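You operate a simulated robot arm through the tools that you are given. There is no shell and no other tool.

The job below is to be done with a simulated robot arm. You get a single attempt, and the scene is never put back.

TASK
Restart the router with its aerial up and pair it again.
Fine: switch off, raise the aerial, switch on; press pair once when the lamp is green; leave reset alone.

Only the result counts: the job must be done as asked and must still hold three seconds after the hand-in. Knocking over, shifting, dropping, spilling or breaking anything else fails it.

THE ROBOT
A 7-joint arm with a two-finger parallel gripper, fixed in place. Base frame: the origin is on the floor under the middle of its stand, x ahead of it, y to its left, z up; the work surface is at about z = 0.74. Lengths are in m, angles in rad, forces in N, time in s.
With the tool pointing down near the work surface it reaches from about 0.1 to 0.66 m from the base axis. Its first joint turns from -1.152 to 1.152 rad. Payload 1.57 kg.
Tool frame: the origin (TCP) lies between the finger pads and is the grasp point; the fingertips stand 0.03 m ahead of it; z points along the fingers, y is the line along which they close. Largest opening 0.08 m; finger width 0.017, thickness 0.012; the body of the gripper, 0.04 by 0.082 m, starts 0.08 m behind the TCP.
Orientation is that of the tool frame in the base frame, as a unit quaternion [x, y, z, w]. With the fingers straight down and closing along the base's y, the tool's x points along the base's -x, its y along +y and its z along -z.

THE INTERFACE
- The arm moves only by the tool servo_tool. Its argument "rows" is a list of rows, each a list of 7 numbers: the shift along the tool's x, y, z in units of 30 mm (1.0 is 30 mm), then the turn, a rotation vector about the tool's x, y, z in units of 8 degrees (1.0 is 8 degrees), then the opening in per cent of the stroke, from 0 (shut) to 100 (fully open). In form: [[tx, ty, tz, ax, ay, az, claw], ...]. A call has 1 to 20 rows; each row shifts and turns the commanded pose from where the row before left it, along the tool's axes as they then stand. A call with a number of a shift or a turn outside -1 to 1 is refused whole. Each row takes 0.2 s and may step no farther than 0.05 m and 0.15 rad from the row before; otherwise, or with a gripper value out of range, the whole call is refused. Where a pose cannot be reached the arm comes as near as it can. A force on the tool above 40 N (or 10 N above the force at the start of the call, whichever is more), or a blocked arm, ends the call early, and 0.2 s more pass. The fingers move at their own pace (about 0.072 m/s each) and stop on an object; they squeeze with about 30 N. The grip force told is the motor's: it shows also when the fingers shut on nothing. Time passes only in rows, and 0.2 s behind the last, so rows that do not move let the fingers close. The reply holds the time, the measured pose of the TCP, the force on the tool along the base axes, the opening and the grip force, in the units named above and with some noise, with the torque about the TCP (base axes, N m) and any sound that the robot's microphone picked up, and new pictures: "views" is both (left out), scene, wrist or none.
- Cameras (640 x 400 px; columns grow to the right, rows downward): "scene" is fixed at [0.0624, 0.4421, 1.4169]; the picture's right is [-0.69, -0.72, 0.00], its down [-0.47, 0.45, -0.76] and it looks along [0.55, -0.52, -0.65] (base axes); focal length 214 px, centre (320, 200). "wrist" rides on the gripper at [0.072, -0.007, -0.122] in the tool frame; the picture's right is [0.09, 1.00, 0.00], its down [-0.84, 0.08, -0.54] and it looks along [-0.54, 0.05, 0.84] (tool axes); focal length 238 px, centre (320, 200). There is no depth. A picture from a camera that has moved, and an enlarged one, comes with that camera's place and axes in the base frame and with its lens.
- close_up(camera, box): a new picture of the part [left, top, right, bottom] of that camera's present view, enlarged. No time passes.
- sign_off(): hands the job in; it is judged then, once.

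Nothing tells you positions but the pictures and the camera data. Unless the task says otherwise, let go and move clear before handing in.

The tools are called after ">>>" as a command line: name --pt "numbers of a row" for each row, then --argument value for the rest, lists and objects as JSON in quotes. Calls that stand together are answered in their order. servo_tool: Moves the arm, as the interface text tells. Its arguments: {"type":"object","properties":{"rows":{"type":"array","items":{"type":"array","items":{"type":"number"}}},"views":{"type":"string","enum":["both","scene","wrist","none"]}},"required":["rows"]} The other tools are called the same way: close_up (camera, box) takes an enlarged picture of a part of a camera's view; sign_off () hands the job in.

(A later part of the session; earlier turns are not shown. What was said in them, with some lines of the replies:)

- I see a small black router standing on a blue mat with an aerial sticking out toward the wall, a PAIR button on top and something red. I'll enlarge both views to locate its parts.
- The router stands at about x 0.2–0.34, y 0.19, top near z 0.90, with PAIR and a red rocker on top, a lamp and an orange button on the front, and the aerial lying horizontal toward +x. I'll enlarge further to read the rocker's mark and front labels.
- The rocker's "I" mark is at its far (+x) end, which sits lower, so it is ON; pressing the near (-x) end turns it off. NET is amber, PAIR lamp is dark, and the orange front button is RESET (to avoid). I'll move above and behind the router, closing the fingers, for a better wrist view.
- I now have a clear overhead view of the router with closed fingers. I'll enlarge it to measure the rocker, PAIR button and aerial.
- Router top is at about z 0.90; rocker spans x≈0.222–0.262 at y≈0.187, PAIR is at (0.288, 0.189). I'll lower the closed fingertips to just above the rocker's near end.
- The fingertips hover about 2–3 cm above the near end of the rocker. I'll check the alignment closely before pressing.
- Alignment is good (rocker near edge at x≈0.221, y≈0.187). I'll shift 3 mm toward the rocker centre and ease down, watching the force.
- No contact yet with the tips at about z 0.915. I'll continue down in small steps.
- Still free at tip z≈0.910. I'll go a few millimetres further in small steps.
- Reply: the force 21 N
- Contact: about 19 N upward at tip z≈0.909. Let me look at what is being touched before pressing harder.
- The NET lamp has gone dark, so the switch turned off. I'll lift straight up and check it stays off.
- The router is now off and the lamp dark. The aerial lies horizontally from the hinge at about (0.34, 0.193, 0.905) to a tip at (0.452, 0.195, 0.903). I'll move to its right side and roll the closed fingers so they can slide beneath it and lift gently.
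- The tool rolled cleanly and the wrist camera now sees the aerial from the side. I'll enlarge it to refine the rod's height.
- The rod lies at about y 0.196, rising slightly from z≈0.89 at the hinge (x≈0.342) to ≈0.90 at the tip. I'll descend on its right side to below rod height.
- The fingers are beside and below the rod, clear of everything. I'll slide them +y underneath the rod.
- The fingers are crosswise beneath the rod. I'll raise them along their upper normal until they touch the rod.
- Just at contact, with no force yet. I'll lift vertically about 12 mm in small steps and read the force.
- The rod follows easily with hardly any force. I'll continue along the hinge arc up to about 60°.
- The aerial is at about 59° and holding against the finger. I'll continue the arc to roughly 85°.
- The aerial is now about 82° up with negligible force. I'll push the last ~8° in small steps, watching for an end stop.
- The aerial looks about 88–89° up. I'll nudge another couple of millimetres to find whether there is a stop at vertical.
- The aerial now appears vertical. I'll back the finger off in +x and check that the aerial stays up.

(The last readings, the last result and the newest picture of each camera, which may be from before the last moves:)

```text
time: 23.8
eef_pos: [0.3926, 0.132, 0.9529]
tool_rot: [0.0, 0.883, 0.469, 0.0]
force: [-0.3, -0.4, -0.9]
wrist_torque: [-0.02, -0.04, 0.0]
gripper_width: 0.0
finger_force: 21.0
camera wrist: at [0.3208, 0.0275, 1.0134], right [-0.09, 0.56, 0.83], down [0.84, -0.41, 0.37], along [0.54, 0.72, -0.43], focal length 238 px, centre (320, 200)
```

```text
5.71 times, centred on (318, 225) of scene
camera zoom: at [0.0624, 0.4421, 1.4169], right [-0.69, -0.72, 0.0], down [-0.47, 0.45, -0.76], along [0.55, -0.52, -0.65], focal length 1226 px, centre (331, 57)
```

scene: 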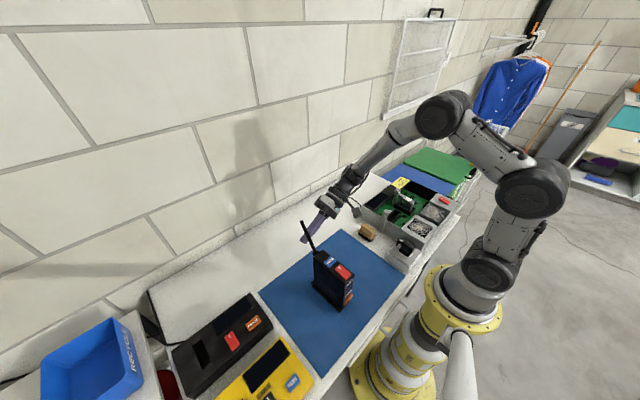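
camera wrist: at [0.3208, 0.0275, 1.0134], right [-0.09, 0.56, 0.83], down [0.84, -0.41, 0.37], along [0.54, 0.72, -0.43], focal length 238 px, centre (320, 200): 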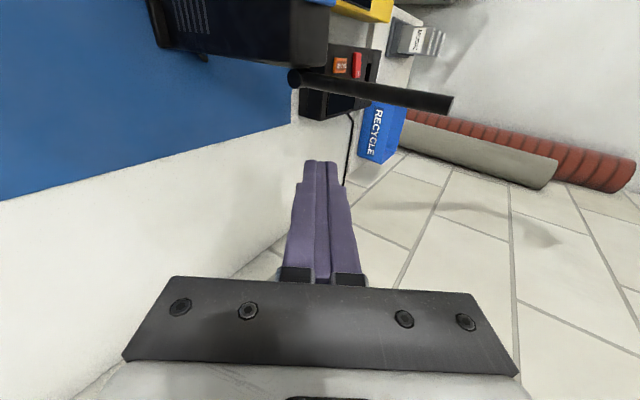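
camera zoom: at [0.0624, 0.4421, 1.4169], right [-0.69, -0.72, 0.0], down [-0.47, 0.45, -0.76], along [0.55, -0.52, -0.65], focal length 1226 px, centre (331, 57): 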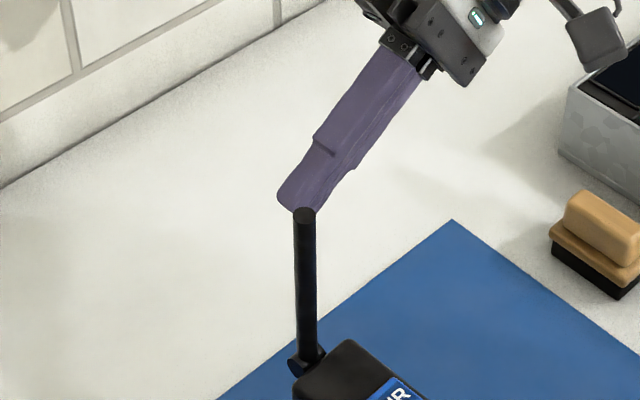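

The aerial stays vertical on its own. Next I'll rise clear, unroll the tool to straight-down, and move above the far ("I") end of the rocker.

>>> servo_tool --pt "0 0.94 -0.634 0 0 0 0" --pt "0 0.94 -0.634 0 0 0 0" --pt "0 0.94 -0.634 0 0 0 0" --pt "0 0.94 -0.634 0 0 0 0" --pt "0 0.94 -0.634 0 0 0 0" --pt "0 0 0 1 0 0 0" --pt "0 0 0 1 0 0 0" --pt "0 0 0 1 0 0 0" --pt "0 0 0 1 0 0 0" --pt "0 0 0 1 0 0 0" --pt "0 0 0 1 0 0 0" --pt "0 0 0 1 0 0 0" --pt "0.91 0.367 0 0 0 0 0" --pt "0.91 0.367 0 0 0 0 0" --pt "0.91 0.367 0 0 0 0 0" --pt "0.91 0.367 0 0 0 0 0" --pt "0.91 0.367 0 0 0 0 0" --pt "0 0 0 0 0 0 0" --views "both"

>>> close_up --camera "scene" --box '[280, 190, 376, 310]'

>>> close_up --camera "wrist" --box '[280, 55, 376, 165]'

```text
time: 27.6
eef_pos: [0.2561, 0.1868, 1.1211]
tool_rot: [0.0, 1.0, 0.0, 0.0]
force: [-0.2, -0.6, -0.5]
wrist_torque: [0.03, -0.01, -0.02]
gripper_width: 0.0
finger_force: 21.5
camera wrist: at [0.185, 0.1802, 1.2418], right [-0.09, 1.0, 0.0], down [0.84, 0.08, 0.54], along [0.54, 0.05, -0.84], focal length 238 px, centre (320, 200)
```

scene: 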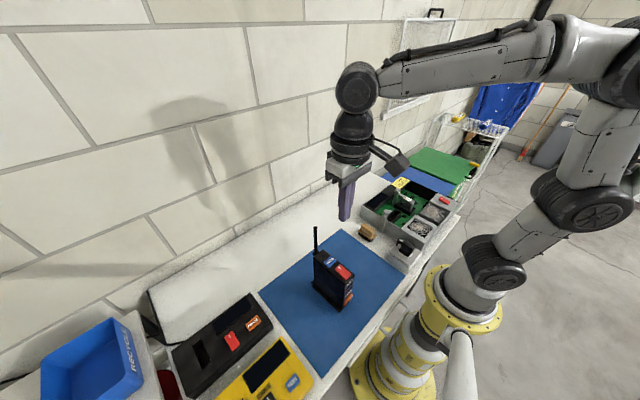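
wrist: 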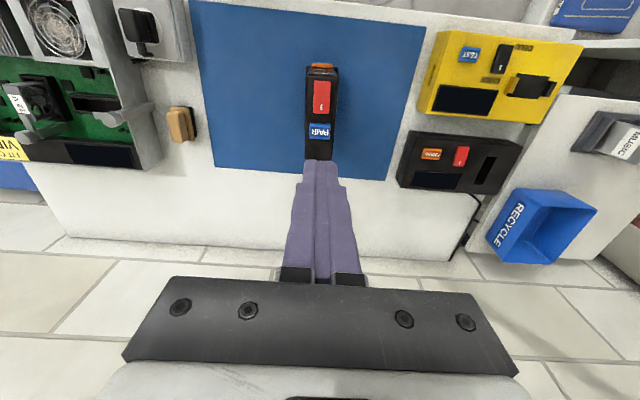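

```text
3.33 times, centred on (328, 250) of scene
camera zoom: at [0.0623, 0.4421, 1.4169], right [-0.69, -0.72, 0.0], down [-0.47, 0.45, -0.76], along [0.55, -0.52, -0.65], focal length 715 px, centre (293, 33)
```

zoom: 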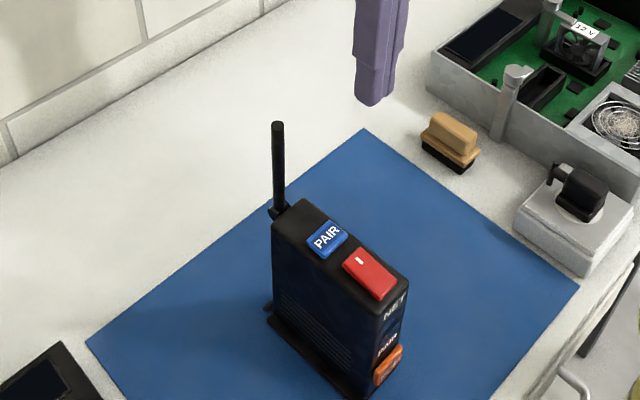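

```text
3.64 times, centred on (328, 110) of wrist
camera zoom: at [0.185, 0.1802, 1.2418], right [-0.09, 1.0, 0.0], down [0.84, 0.08, 0.54], along [0.54, 0.05, -0.84], focal length 867 px, centre (291, 527)
```

zoom: 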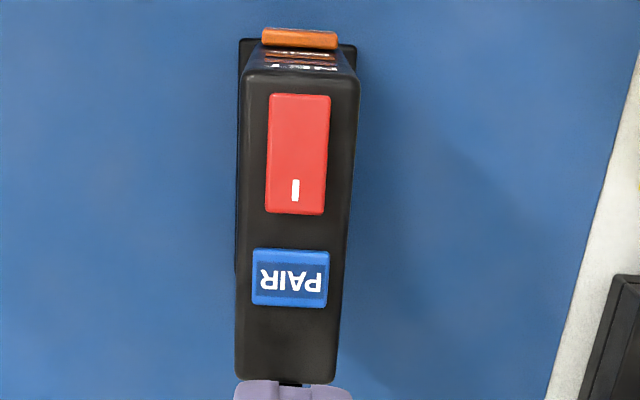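

The router is unchanged, aerial vertical. I'll descend over the rocker's far end (x≈0.255, y≈0.188).

>>> servo_tool --pt "0.03 0.03 1 0 0 0 0" --pt "0 0 1 0 0 0 0" --pt "0 0 1 0 0 0 0" --pt "0 0 1 0 0 0 0" --pt "0 0 1 0 0 0 0" --pt "0 0 0.5 0 0 0 0" --pt "0 0 0.2 0 0 0 0" --pt "0 0 0 0 0 0 0" --views "none"

>>> close_up --camera "scene" --box '[290, 210, 370, 310]'

>>> close_up --camera "wrist" --box '[270, 60, 370, 190]'

```text
time: 29.4
eef_pos: [0.2565, 0.1879, 0.949]
tool_rot: [0.001, 1.0, 0.0, -0.001]
force: [-0.4, 0.7, -0.3]
wrist_torque: [-0.02, 0.0, 0.02]
gripper_width: 0.0
finger_force: 21.5
```

```text
4.00 times, centred on (330, 260) of scene
camera zoom: at [0.0624, 0.4421, 1.4169], right [-0.69, -0.72, 0.0], down [-0.47, 0.45, -0.76], along [0.55, -0.52, -0.65], focal length 858 px, centre (280, -40)
```

zoom: 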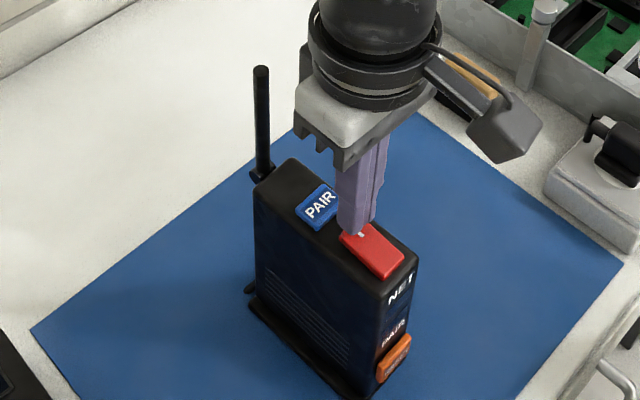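

```text
3.08 times, centred on (320, 125) of wrist
camera zoom: at [0.1852, 0.1812, 1.0686], right [-0.09, 1.0, 0.0], down [0.84, 0.08, 0.54], along [0.54, 0.05, -0.84], focal length 733 px, centre (320, 431)
```

zoom: 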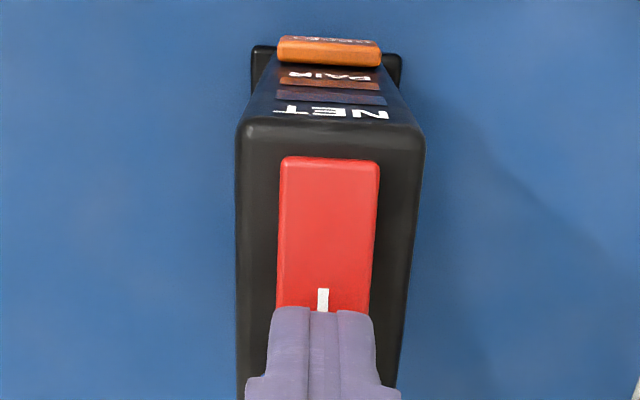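

Well placed over the "I" end, clear of PAIR. I'll ease down in small steps until the lamp reacts.

>>> servo_tool --pt "0 0 0.1 0 0 0 0" --pt "0 0 0.1 0 0 0 0" --pt "0 0 0.1 0 0 0 0" --pt "0 0 0.05 0 0 0 0" --pt "0 0 0 0 0 0 0" --views "none"

>>> close_up --camera "scene" --box '[290, 210, 370, 310]'

```text
time: 30.6
eef_pos: [0.2561, 0.1876, 0.9389]
tool_rot: [0.0, 1.0, 0.0, -0.001]
force: [-1.0, 0.0, -1.2]
wrist_torque: [-0.01, 0.03, 0.01]
gripper_width: 0.0
finger_force: 21.7
```

```text
4.00 times, centred on (330, 260) of scene
camera zoom: at [0.0624, 0.4421, 1.4169], right [-0.69, -0.72, 0.0], down [-0.47, 0.45, -0.76], along [0.55, -0.52, -0.65], focal length 858 px, centre (280, -40)
```

zoom: 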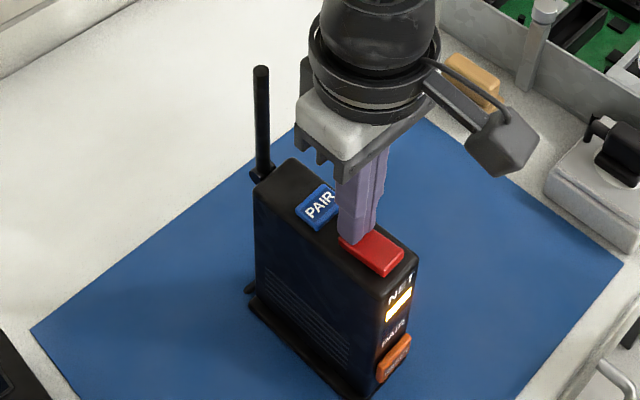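

The NET lamp has lit amber, so the router is on again. I'll lift off, move over PAIR, and watch for the lamp to turn green.

>>> servo_tool --pt "0 0 -0.3 0 0 0 0" --pt "0 0 -0.7 0 0 0 0" --pt "0 0 -1 0 0 0 0" --pt "-0.5 0 0 0 0 0 0" --pt "-0.6 0 0 0 0 0 0" --pt "0 0 0 0 0 0 0" --views "none"

>>> close_up --camera "scene" --box '[290, 210, 370, 310]'

>>> close_up --camera "wrist" --box '[270, 60, 370, 190]'

```text
time: 32.0
eef_pos: [0.2889, 0.1872, 1.0008]
tool_rot: [0.0, 1.0, 0.0, 0.0]
force: [0.6, -0.6, 0.4]
wrist_torque: [-0.01, 0.01, 0.01]
gripper_width: 0.0
finger_force: 21.0
```

```text
4.00 times, centred on (330, 260) of scene
camera zoom: at [0.0624, 0.4421, 1.4169], right [-0.69, -0.72, 0.0], down [-0.47, 0.45, -0.76], along [0.55, -0.52, -0.65], focal length 858 px, centre (280, -40)
```

zoom: 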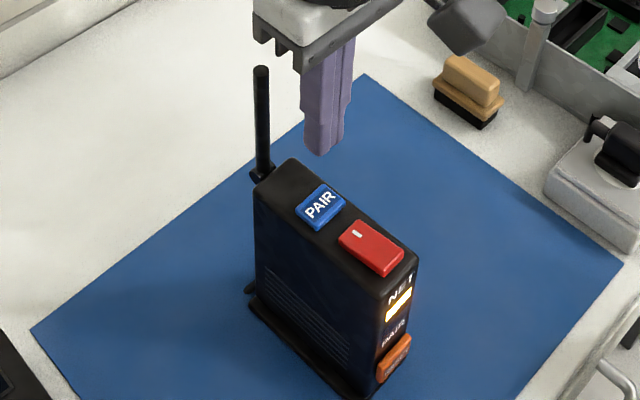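

```text
3.08 times, centred on (320, 125) of wrist
camera zoom: at [0.2166, 0.1819, 1.1216], right [-0.09, 1.0, 0.0], down [0.84, 0.08, 0.54], along [0.54, 0.05, -0.84], focal length 733 px, centre (320, 431)
```

zoom: 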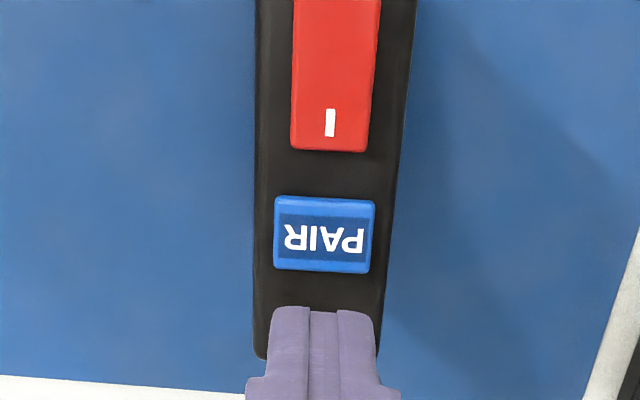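

Still amber; the rocker is on. PAIR's centre is at about (0.286, 0.189). I'll align above it, wait, and check the lamp.

>>> servo_tool --pt "0.07 0.06 0.6 0 0 0 0" --pt "0 0 0.6 0 0 0 0" --pt "0 0 0.3 0 0 0 0" --pt "0 0 0 0 0 0 0" --pt "0 0 0 0 0 0 0" --pt "0 0 0 0 0 0 0" --pt "0 0 0 0 0 0 0" --views "none"

>>> close_up --camera "scene" --box '[290, 210, 370, 310]'

>>> close_up --camera "wrist" --box '[270, 60, 370, 190]'

```text
time: 33.6
eef_pos: [0.285, 0.192, 0.9551]
tool_rot: [0.0, 1.0, 0.001, 0.0]
force: [-0.5, 0.1, -0.3]
wrist_torque: [0.02, 0.0, -0.02]
gripper_width: 0.0
finger_force: 21.4
```

```text
4.00 times, centred on (330, 260) of scene
camera zoom: at [0.0624, 0.4421, 1.4169], right [-0.69, -0.72, 0.0], down [-0.47, 0.45, -0.76], along [0.55, -0.52, -0.65], focal length 858 px, centre (280, -40)
```

zoom: 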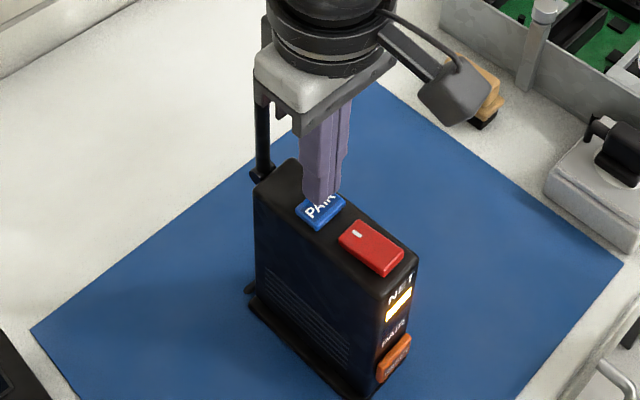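

```text
3.08 times, centred on (320, 125) of wrist
camera zoom: at [0.2137, 0.1847, 1.0744], right [-0.09, 1.0, 0.0], down [0.84, 0.08, 0.54], along [0.54, 0.05, -0.84], focal length 733 px, centre (320, 431)
```

zoom: 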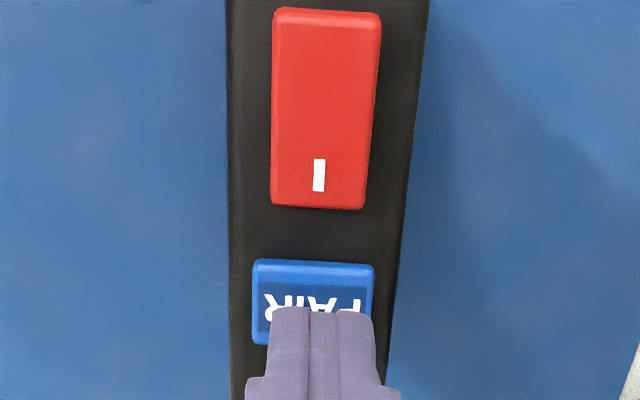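

Still amber. I'm aligned over PAIR (I'll trim y by about −2.5 mm) and will keep waiting for green.

>>> servo_tool --pt "-0.02 -0.08 0 0 0 0 0" --pt "0 0 0 0 0 0 0" --pt "0 0 0 0 0 0 0" --pt "0 0 0 0 0 0 0" --pt "0 0 0 0 0 0 0" --pt "0 0 0 0 0 0 0" --pt "0 0 0 0 0 0 0" --pt "0 0 0 0 0 0 0" --views "none"

>>> close_up --camera "scene" --box '[325, 260, 365, 310]'

```text
time: 35.4
eef_pos: [0.2851, 0.1879, 0.9547]
tool_rot: [0.0, 1.0, 0.0, 0.0]
force: [-0.4, -0.6, -0.1]
wrist_torque: [0.01, -0.02, 0.01]
gripper_width: 0.0
finger_force: 21.9
```

```text
8.00 times, centred on (345, 285) of scene
camera zoom: at [0.0624, 0.4421, 1.4169], right [-0.69, -0.72, 0.0], down [-0.47, 0.45, -0.76], along [0.55, -0.52, -0.65], focal length 1716 px, centre (120, -480)
```

zoom: 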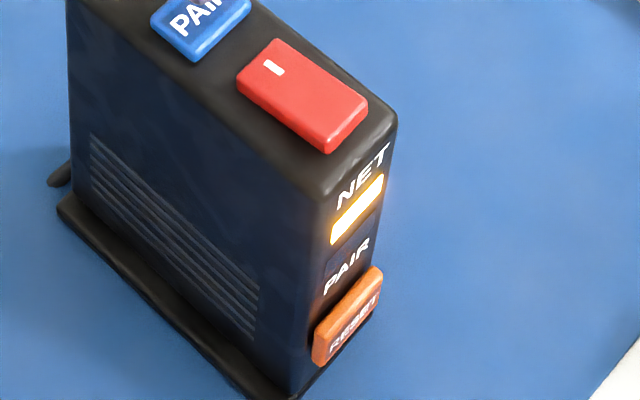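

The NET lamp is still amber, about 5 s after power-on. I'll keep waiting in place.

>>> servo_tool --pt "0 0 0 0 0 0 0" --pt "0 0 0 0 0 0 0" --pt "0 0 0 0 0 0 0" --pt "0 0 0 0 0 0 0" --pt "0 0 0 0 0 0 0" --pt "0 0 0 0 0 0 0" --pt "0 0 0 0 0 0 0" --pt "0 0 0 0 0 0 0" --pt "0 0 0 0 0 0 0" --pt "0 0 0 0 0 0 0" --views "none"

>>> close_up --camera "scene" --box '[325, 260, 365, 310]'

```text
time: 37.6
eef_pos: [0.2851, 0.1874, 0.954]
tool_rot: [0.0, 1.0, 0.0, -0.001]
force: [0.5, 0.1, 0.3]
wrist_torque: [0.0, 0.02, -0.02]
gripper_width: 0.0
finger_force: 21.5
```

```text
8.00 times, centred on (345, 285) of scene
camera zoom: at [0.0624, 0.4421, 1.4169], right [-0.69, -0.72, 0.0], down [-0.47, 0.45, -0.76], along [0.55, -0.52, -0.65], focal length 1716 px, centre (120, -480)
```

zoom: 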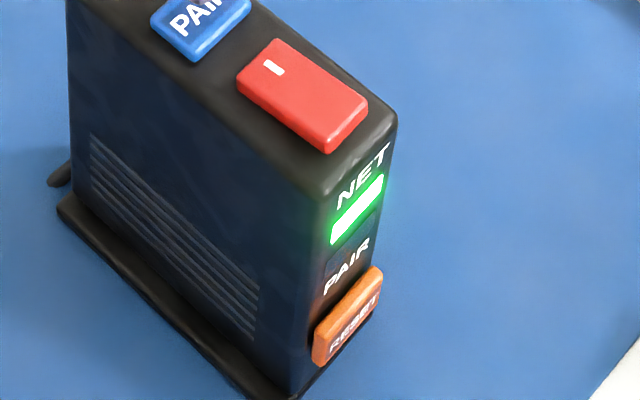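

The NET lamp is green. I'll now ease down onto PAIR for a single press.

>>> servo_tool --pt "0 0 0.15 0 0 0 0" --pt "0 0 0.15 0 0 0 0" --pt "0 0 0.1 0 0 0 0" --pt "0 0 0.1 0 0 0 0" --pt "0 0 0.05 0 0 0 0" --pt "0 0 0 0 0 0 0" --views "none"

>>> close_up --camera "scene" --box '[305, 230, 369, 310]'

```text
time: 39.0
eef_pos: [0.2863, 0.1875, 0.9379]
tool_rot: [-0.001, 1.0, 0.001, 0.001]
force: [-0.3, 0.3, 0.0]
wrist_torque: [0.04, 0.03, 0.0]
gripper_width: 0.0
finger_force: 20.9
```

```text
5.00 times, centred on (337, 270) of scene
camera zoom: at [0.0624, 0.4421, 1.4169], right [-0.69, -0.72, 0.0], down [-0.47, 0.45, -0.76], along [0.55, -0.52, -0.65], focal length 1072 px, centre (235, -150)
```

zoom: 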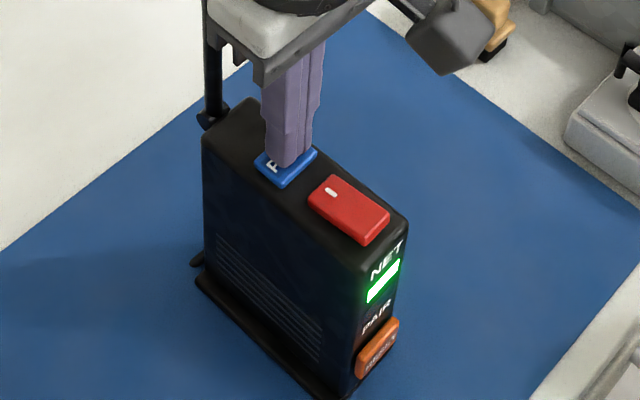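

No contact yet (tip z≈0.908), lamp still green. Continuing down 1.2 mm at a time.

>>> servo_tool --pt "0 0 0.04 0 0 0 0" --pt "0 0 0.04 0 0 0 0" --pt "0 0 0.04 0 0 0 0" --pt "0 0 0 0 0 0 0" --views "none"

>>> close_up --camera "scene" --box '[305, 230, 369, 310]'

```text
time: 40.0
eef_pos: [0.2864, 0.1865, 0.9345]
tool_rot: [0.0, 1.0, 0.0, 0.0]
force: [-0.1, -0.2, 2.0]
wrist_torque: [0.05, -0.02, 0.03]
gripper_width: 0.0
finger_force: 21.4
heard: click
```

```text
5.00 times, centred on (337, 270) of scene
camera zoom: at [0.0624, 0.4421, 1.4169], right [-0.69, -0.72, 0.0], down [-0.47, 0.45, -0.76], along [0.55, -0.52, -0.65], focal length 1072 px, centre (235, -150)
```

zoom: 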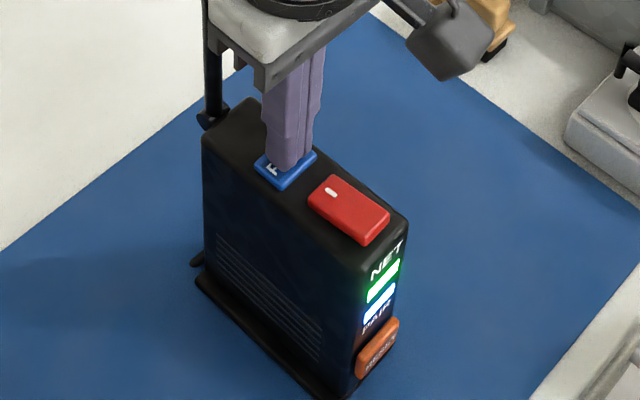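

A click was heard and the PAIR lamp lit blue while NET is green. I'll lift straight off and move clear without touching the aerial.

>>> servo_tool --pt "0 0 -0.4 0 0 0 0" --pt "0 0 -1 0 0 0 0" --pt "0 0 -1 0 0 0 0" --pt "0 0 -1 0 0 0 0" --pt "0 0 -1 0 0 0 0" --pt "0 0 -1 0 0 0 0" --pt "0 0 -1 0 0 0 0" --pt "0.5 -0.6 0 0 0 0 0" --pt "0.5 -0.6 0 0 0 0 0" --pt "0 0 0 0 0 0 0" --views "both"

>>> close_up --camera "scene" --box '[290, 210, 370, 310]'

```text
time: 42.2
eef_pos: [0.2582, 0.1511, 1.1248]
tool_rot: [0.0, 1.0, 0.0, 0.0]
force: [-0.1, 0.2, 0.5]
wrist_torque: [-0.03, -0.03, 0.02]
gripper_width: 0.0
finger_force: 21.4
camera wrist: at [0.1862, 0.1454, 1.245], right [-0.09, 1.0, 0.0], down [0.84, 0.08, 0.54], along [0.54, 0.05, -0.84], focal length 238 px, centre (320, 200)
```

scene: 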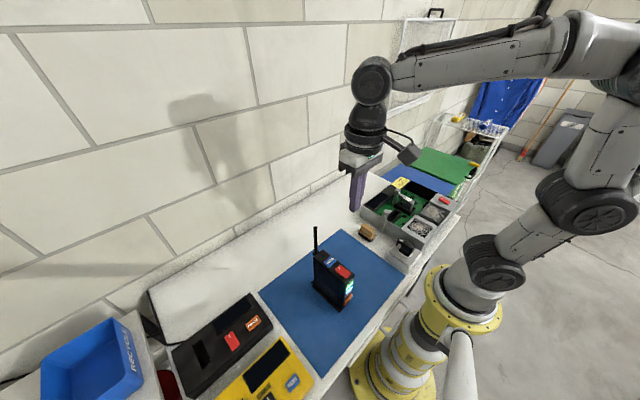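
wrist: 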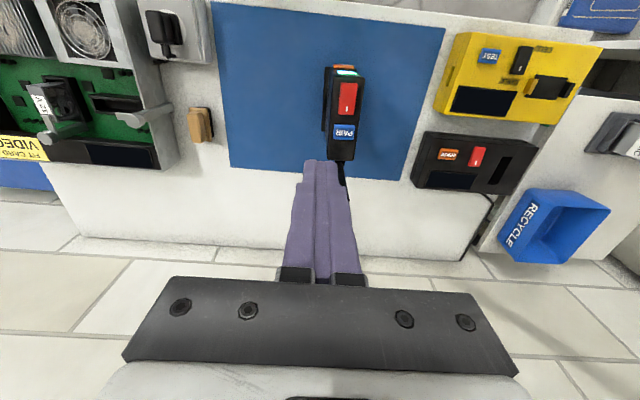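

```text
4.00 times, centred on (330, 260) of scene
camera zoom: at [0.0623, 0.4421, 1.4169], right [-0.69, -0.72, 0.0], down [-0.47, 0.45, -0.76], along [0.55, -0.52, -0.65], focal length 858 px, centre (280, -40)
```

zoom: 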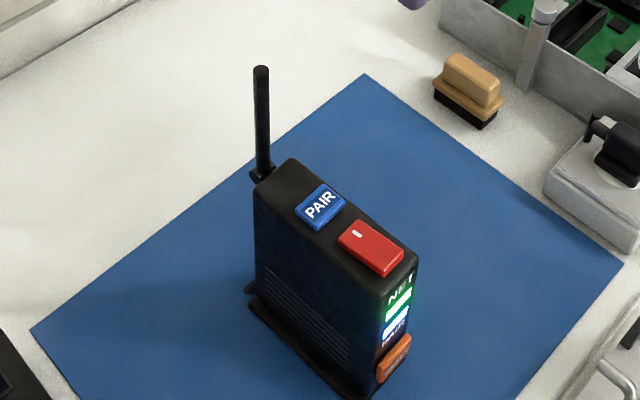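

The aerial is upright, NET is green, PAIR is lit blue, and the arm is clear. I'll wait a few seconds to confirm it holds.

>>> servo_tool --pt "0 0 0 0 0 0 0" --pt "0 0 0 0 0 0 0" --pt "0 0 0 0 0 0 0" --pt "0 0 0 0 0 0 0" --pt "0 0 0 0 0 0 0" --pt "0 0 0 0 0 0 0" --pt "0 0 0 0 0 0 0" --pt "0 0 0 0 0 0 0" --pt "0 0 0 0 0 0 0" --pt "0 0 0 0 0 0 0" --pt "0 0 0 0 0 0 0" --pt "0 0 0 0 0 0 0" --pt "0 0 0 0 0 0 0" --pt "0 0 0 0 0 0 0" --pt "0 0 0 0 0 0 0" --views "none"

>>> close_up --camera "scene" --box '[290, 210, 370, 310]'

```text
time: 45.4
eef_pos: [0.2578, 0.1528, 1.1256]
tool_rot: [-0.001, 1.0, 0.0, 0.001]
force: [-0.4, 0.0, -0.1]
wrist_torque: [0.0, -0.04, 0.01]
gripper_width: 0.0
finger_force: 22.0
```

```text
4.00 times, centred on (330, 260) of scene
camera zoom: at [0.0624, 0.4421, 1.4169], right [-0.69, -0.72, 0.0], down [-0.47, 0.45, -0.76], along [0.55, -0.52, -0.65], focal length 858 px, centre (280, -40)
```

zoom: 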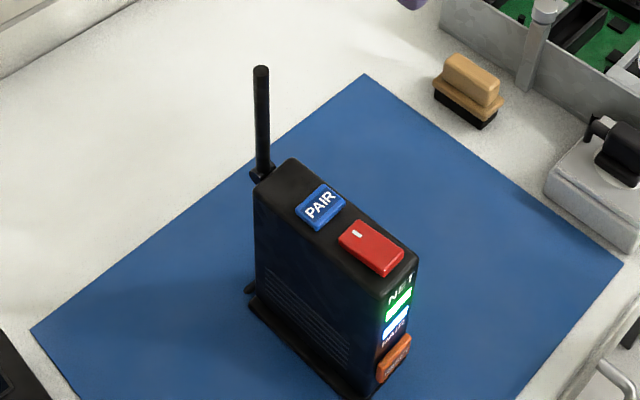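

After three seconds nothing has changed: the aerial is up, NET is green, PAIR is lit, and reset was never touched. I'm handing the job in.

>>> sign_off

```text
The job is handed in.
```

The router was restarted with its aerial up and is paired again. I have handed the job in but have seen no verdict yet.

- **Restart:** I switched it off at the red rocker, raised the aerial to vertical while it was off, then switched it back on.
- **Pairing:** about seven seconds after power-on the NET lamp turned green. I then pressed PAIR once; it clicked and the PAIR lamp lit.
- **Final check:** with the arm clear, I watched for just over three seconds. The aerial stayed up and both lamps stayed lit.

I never touched reset. The close-ups showed no sign that the router or anything around it had moved.
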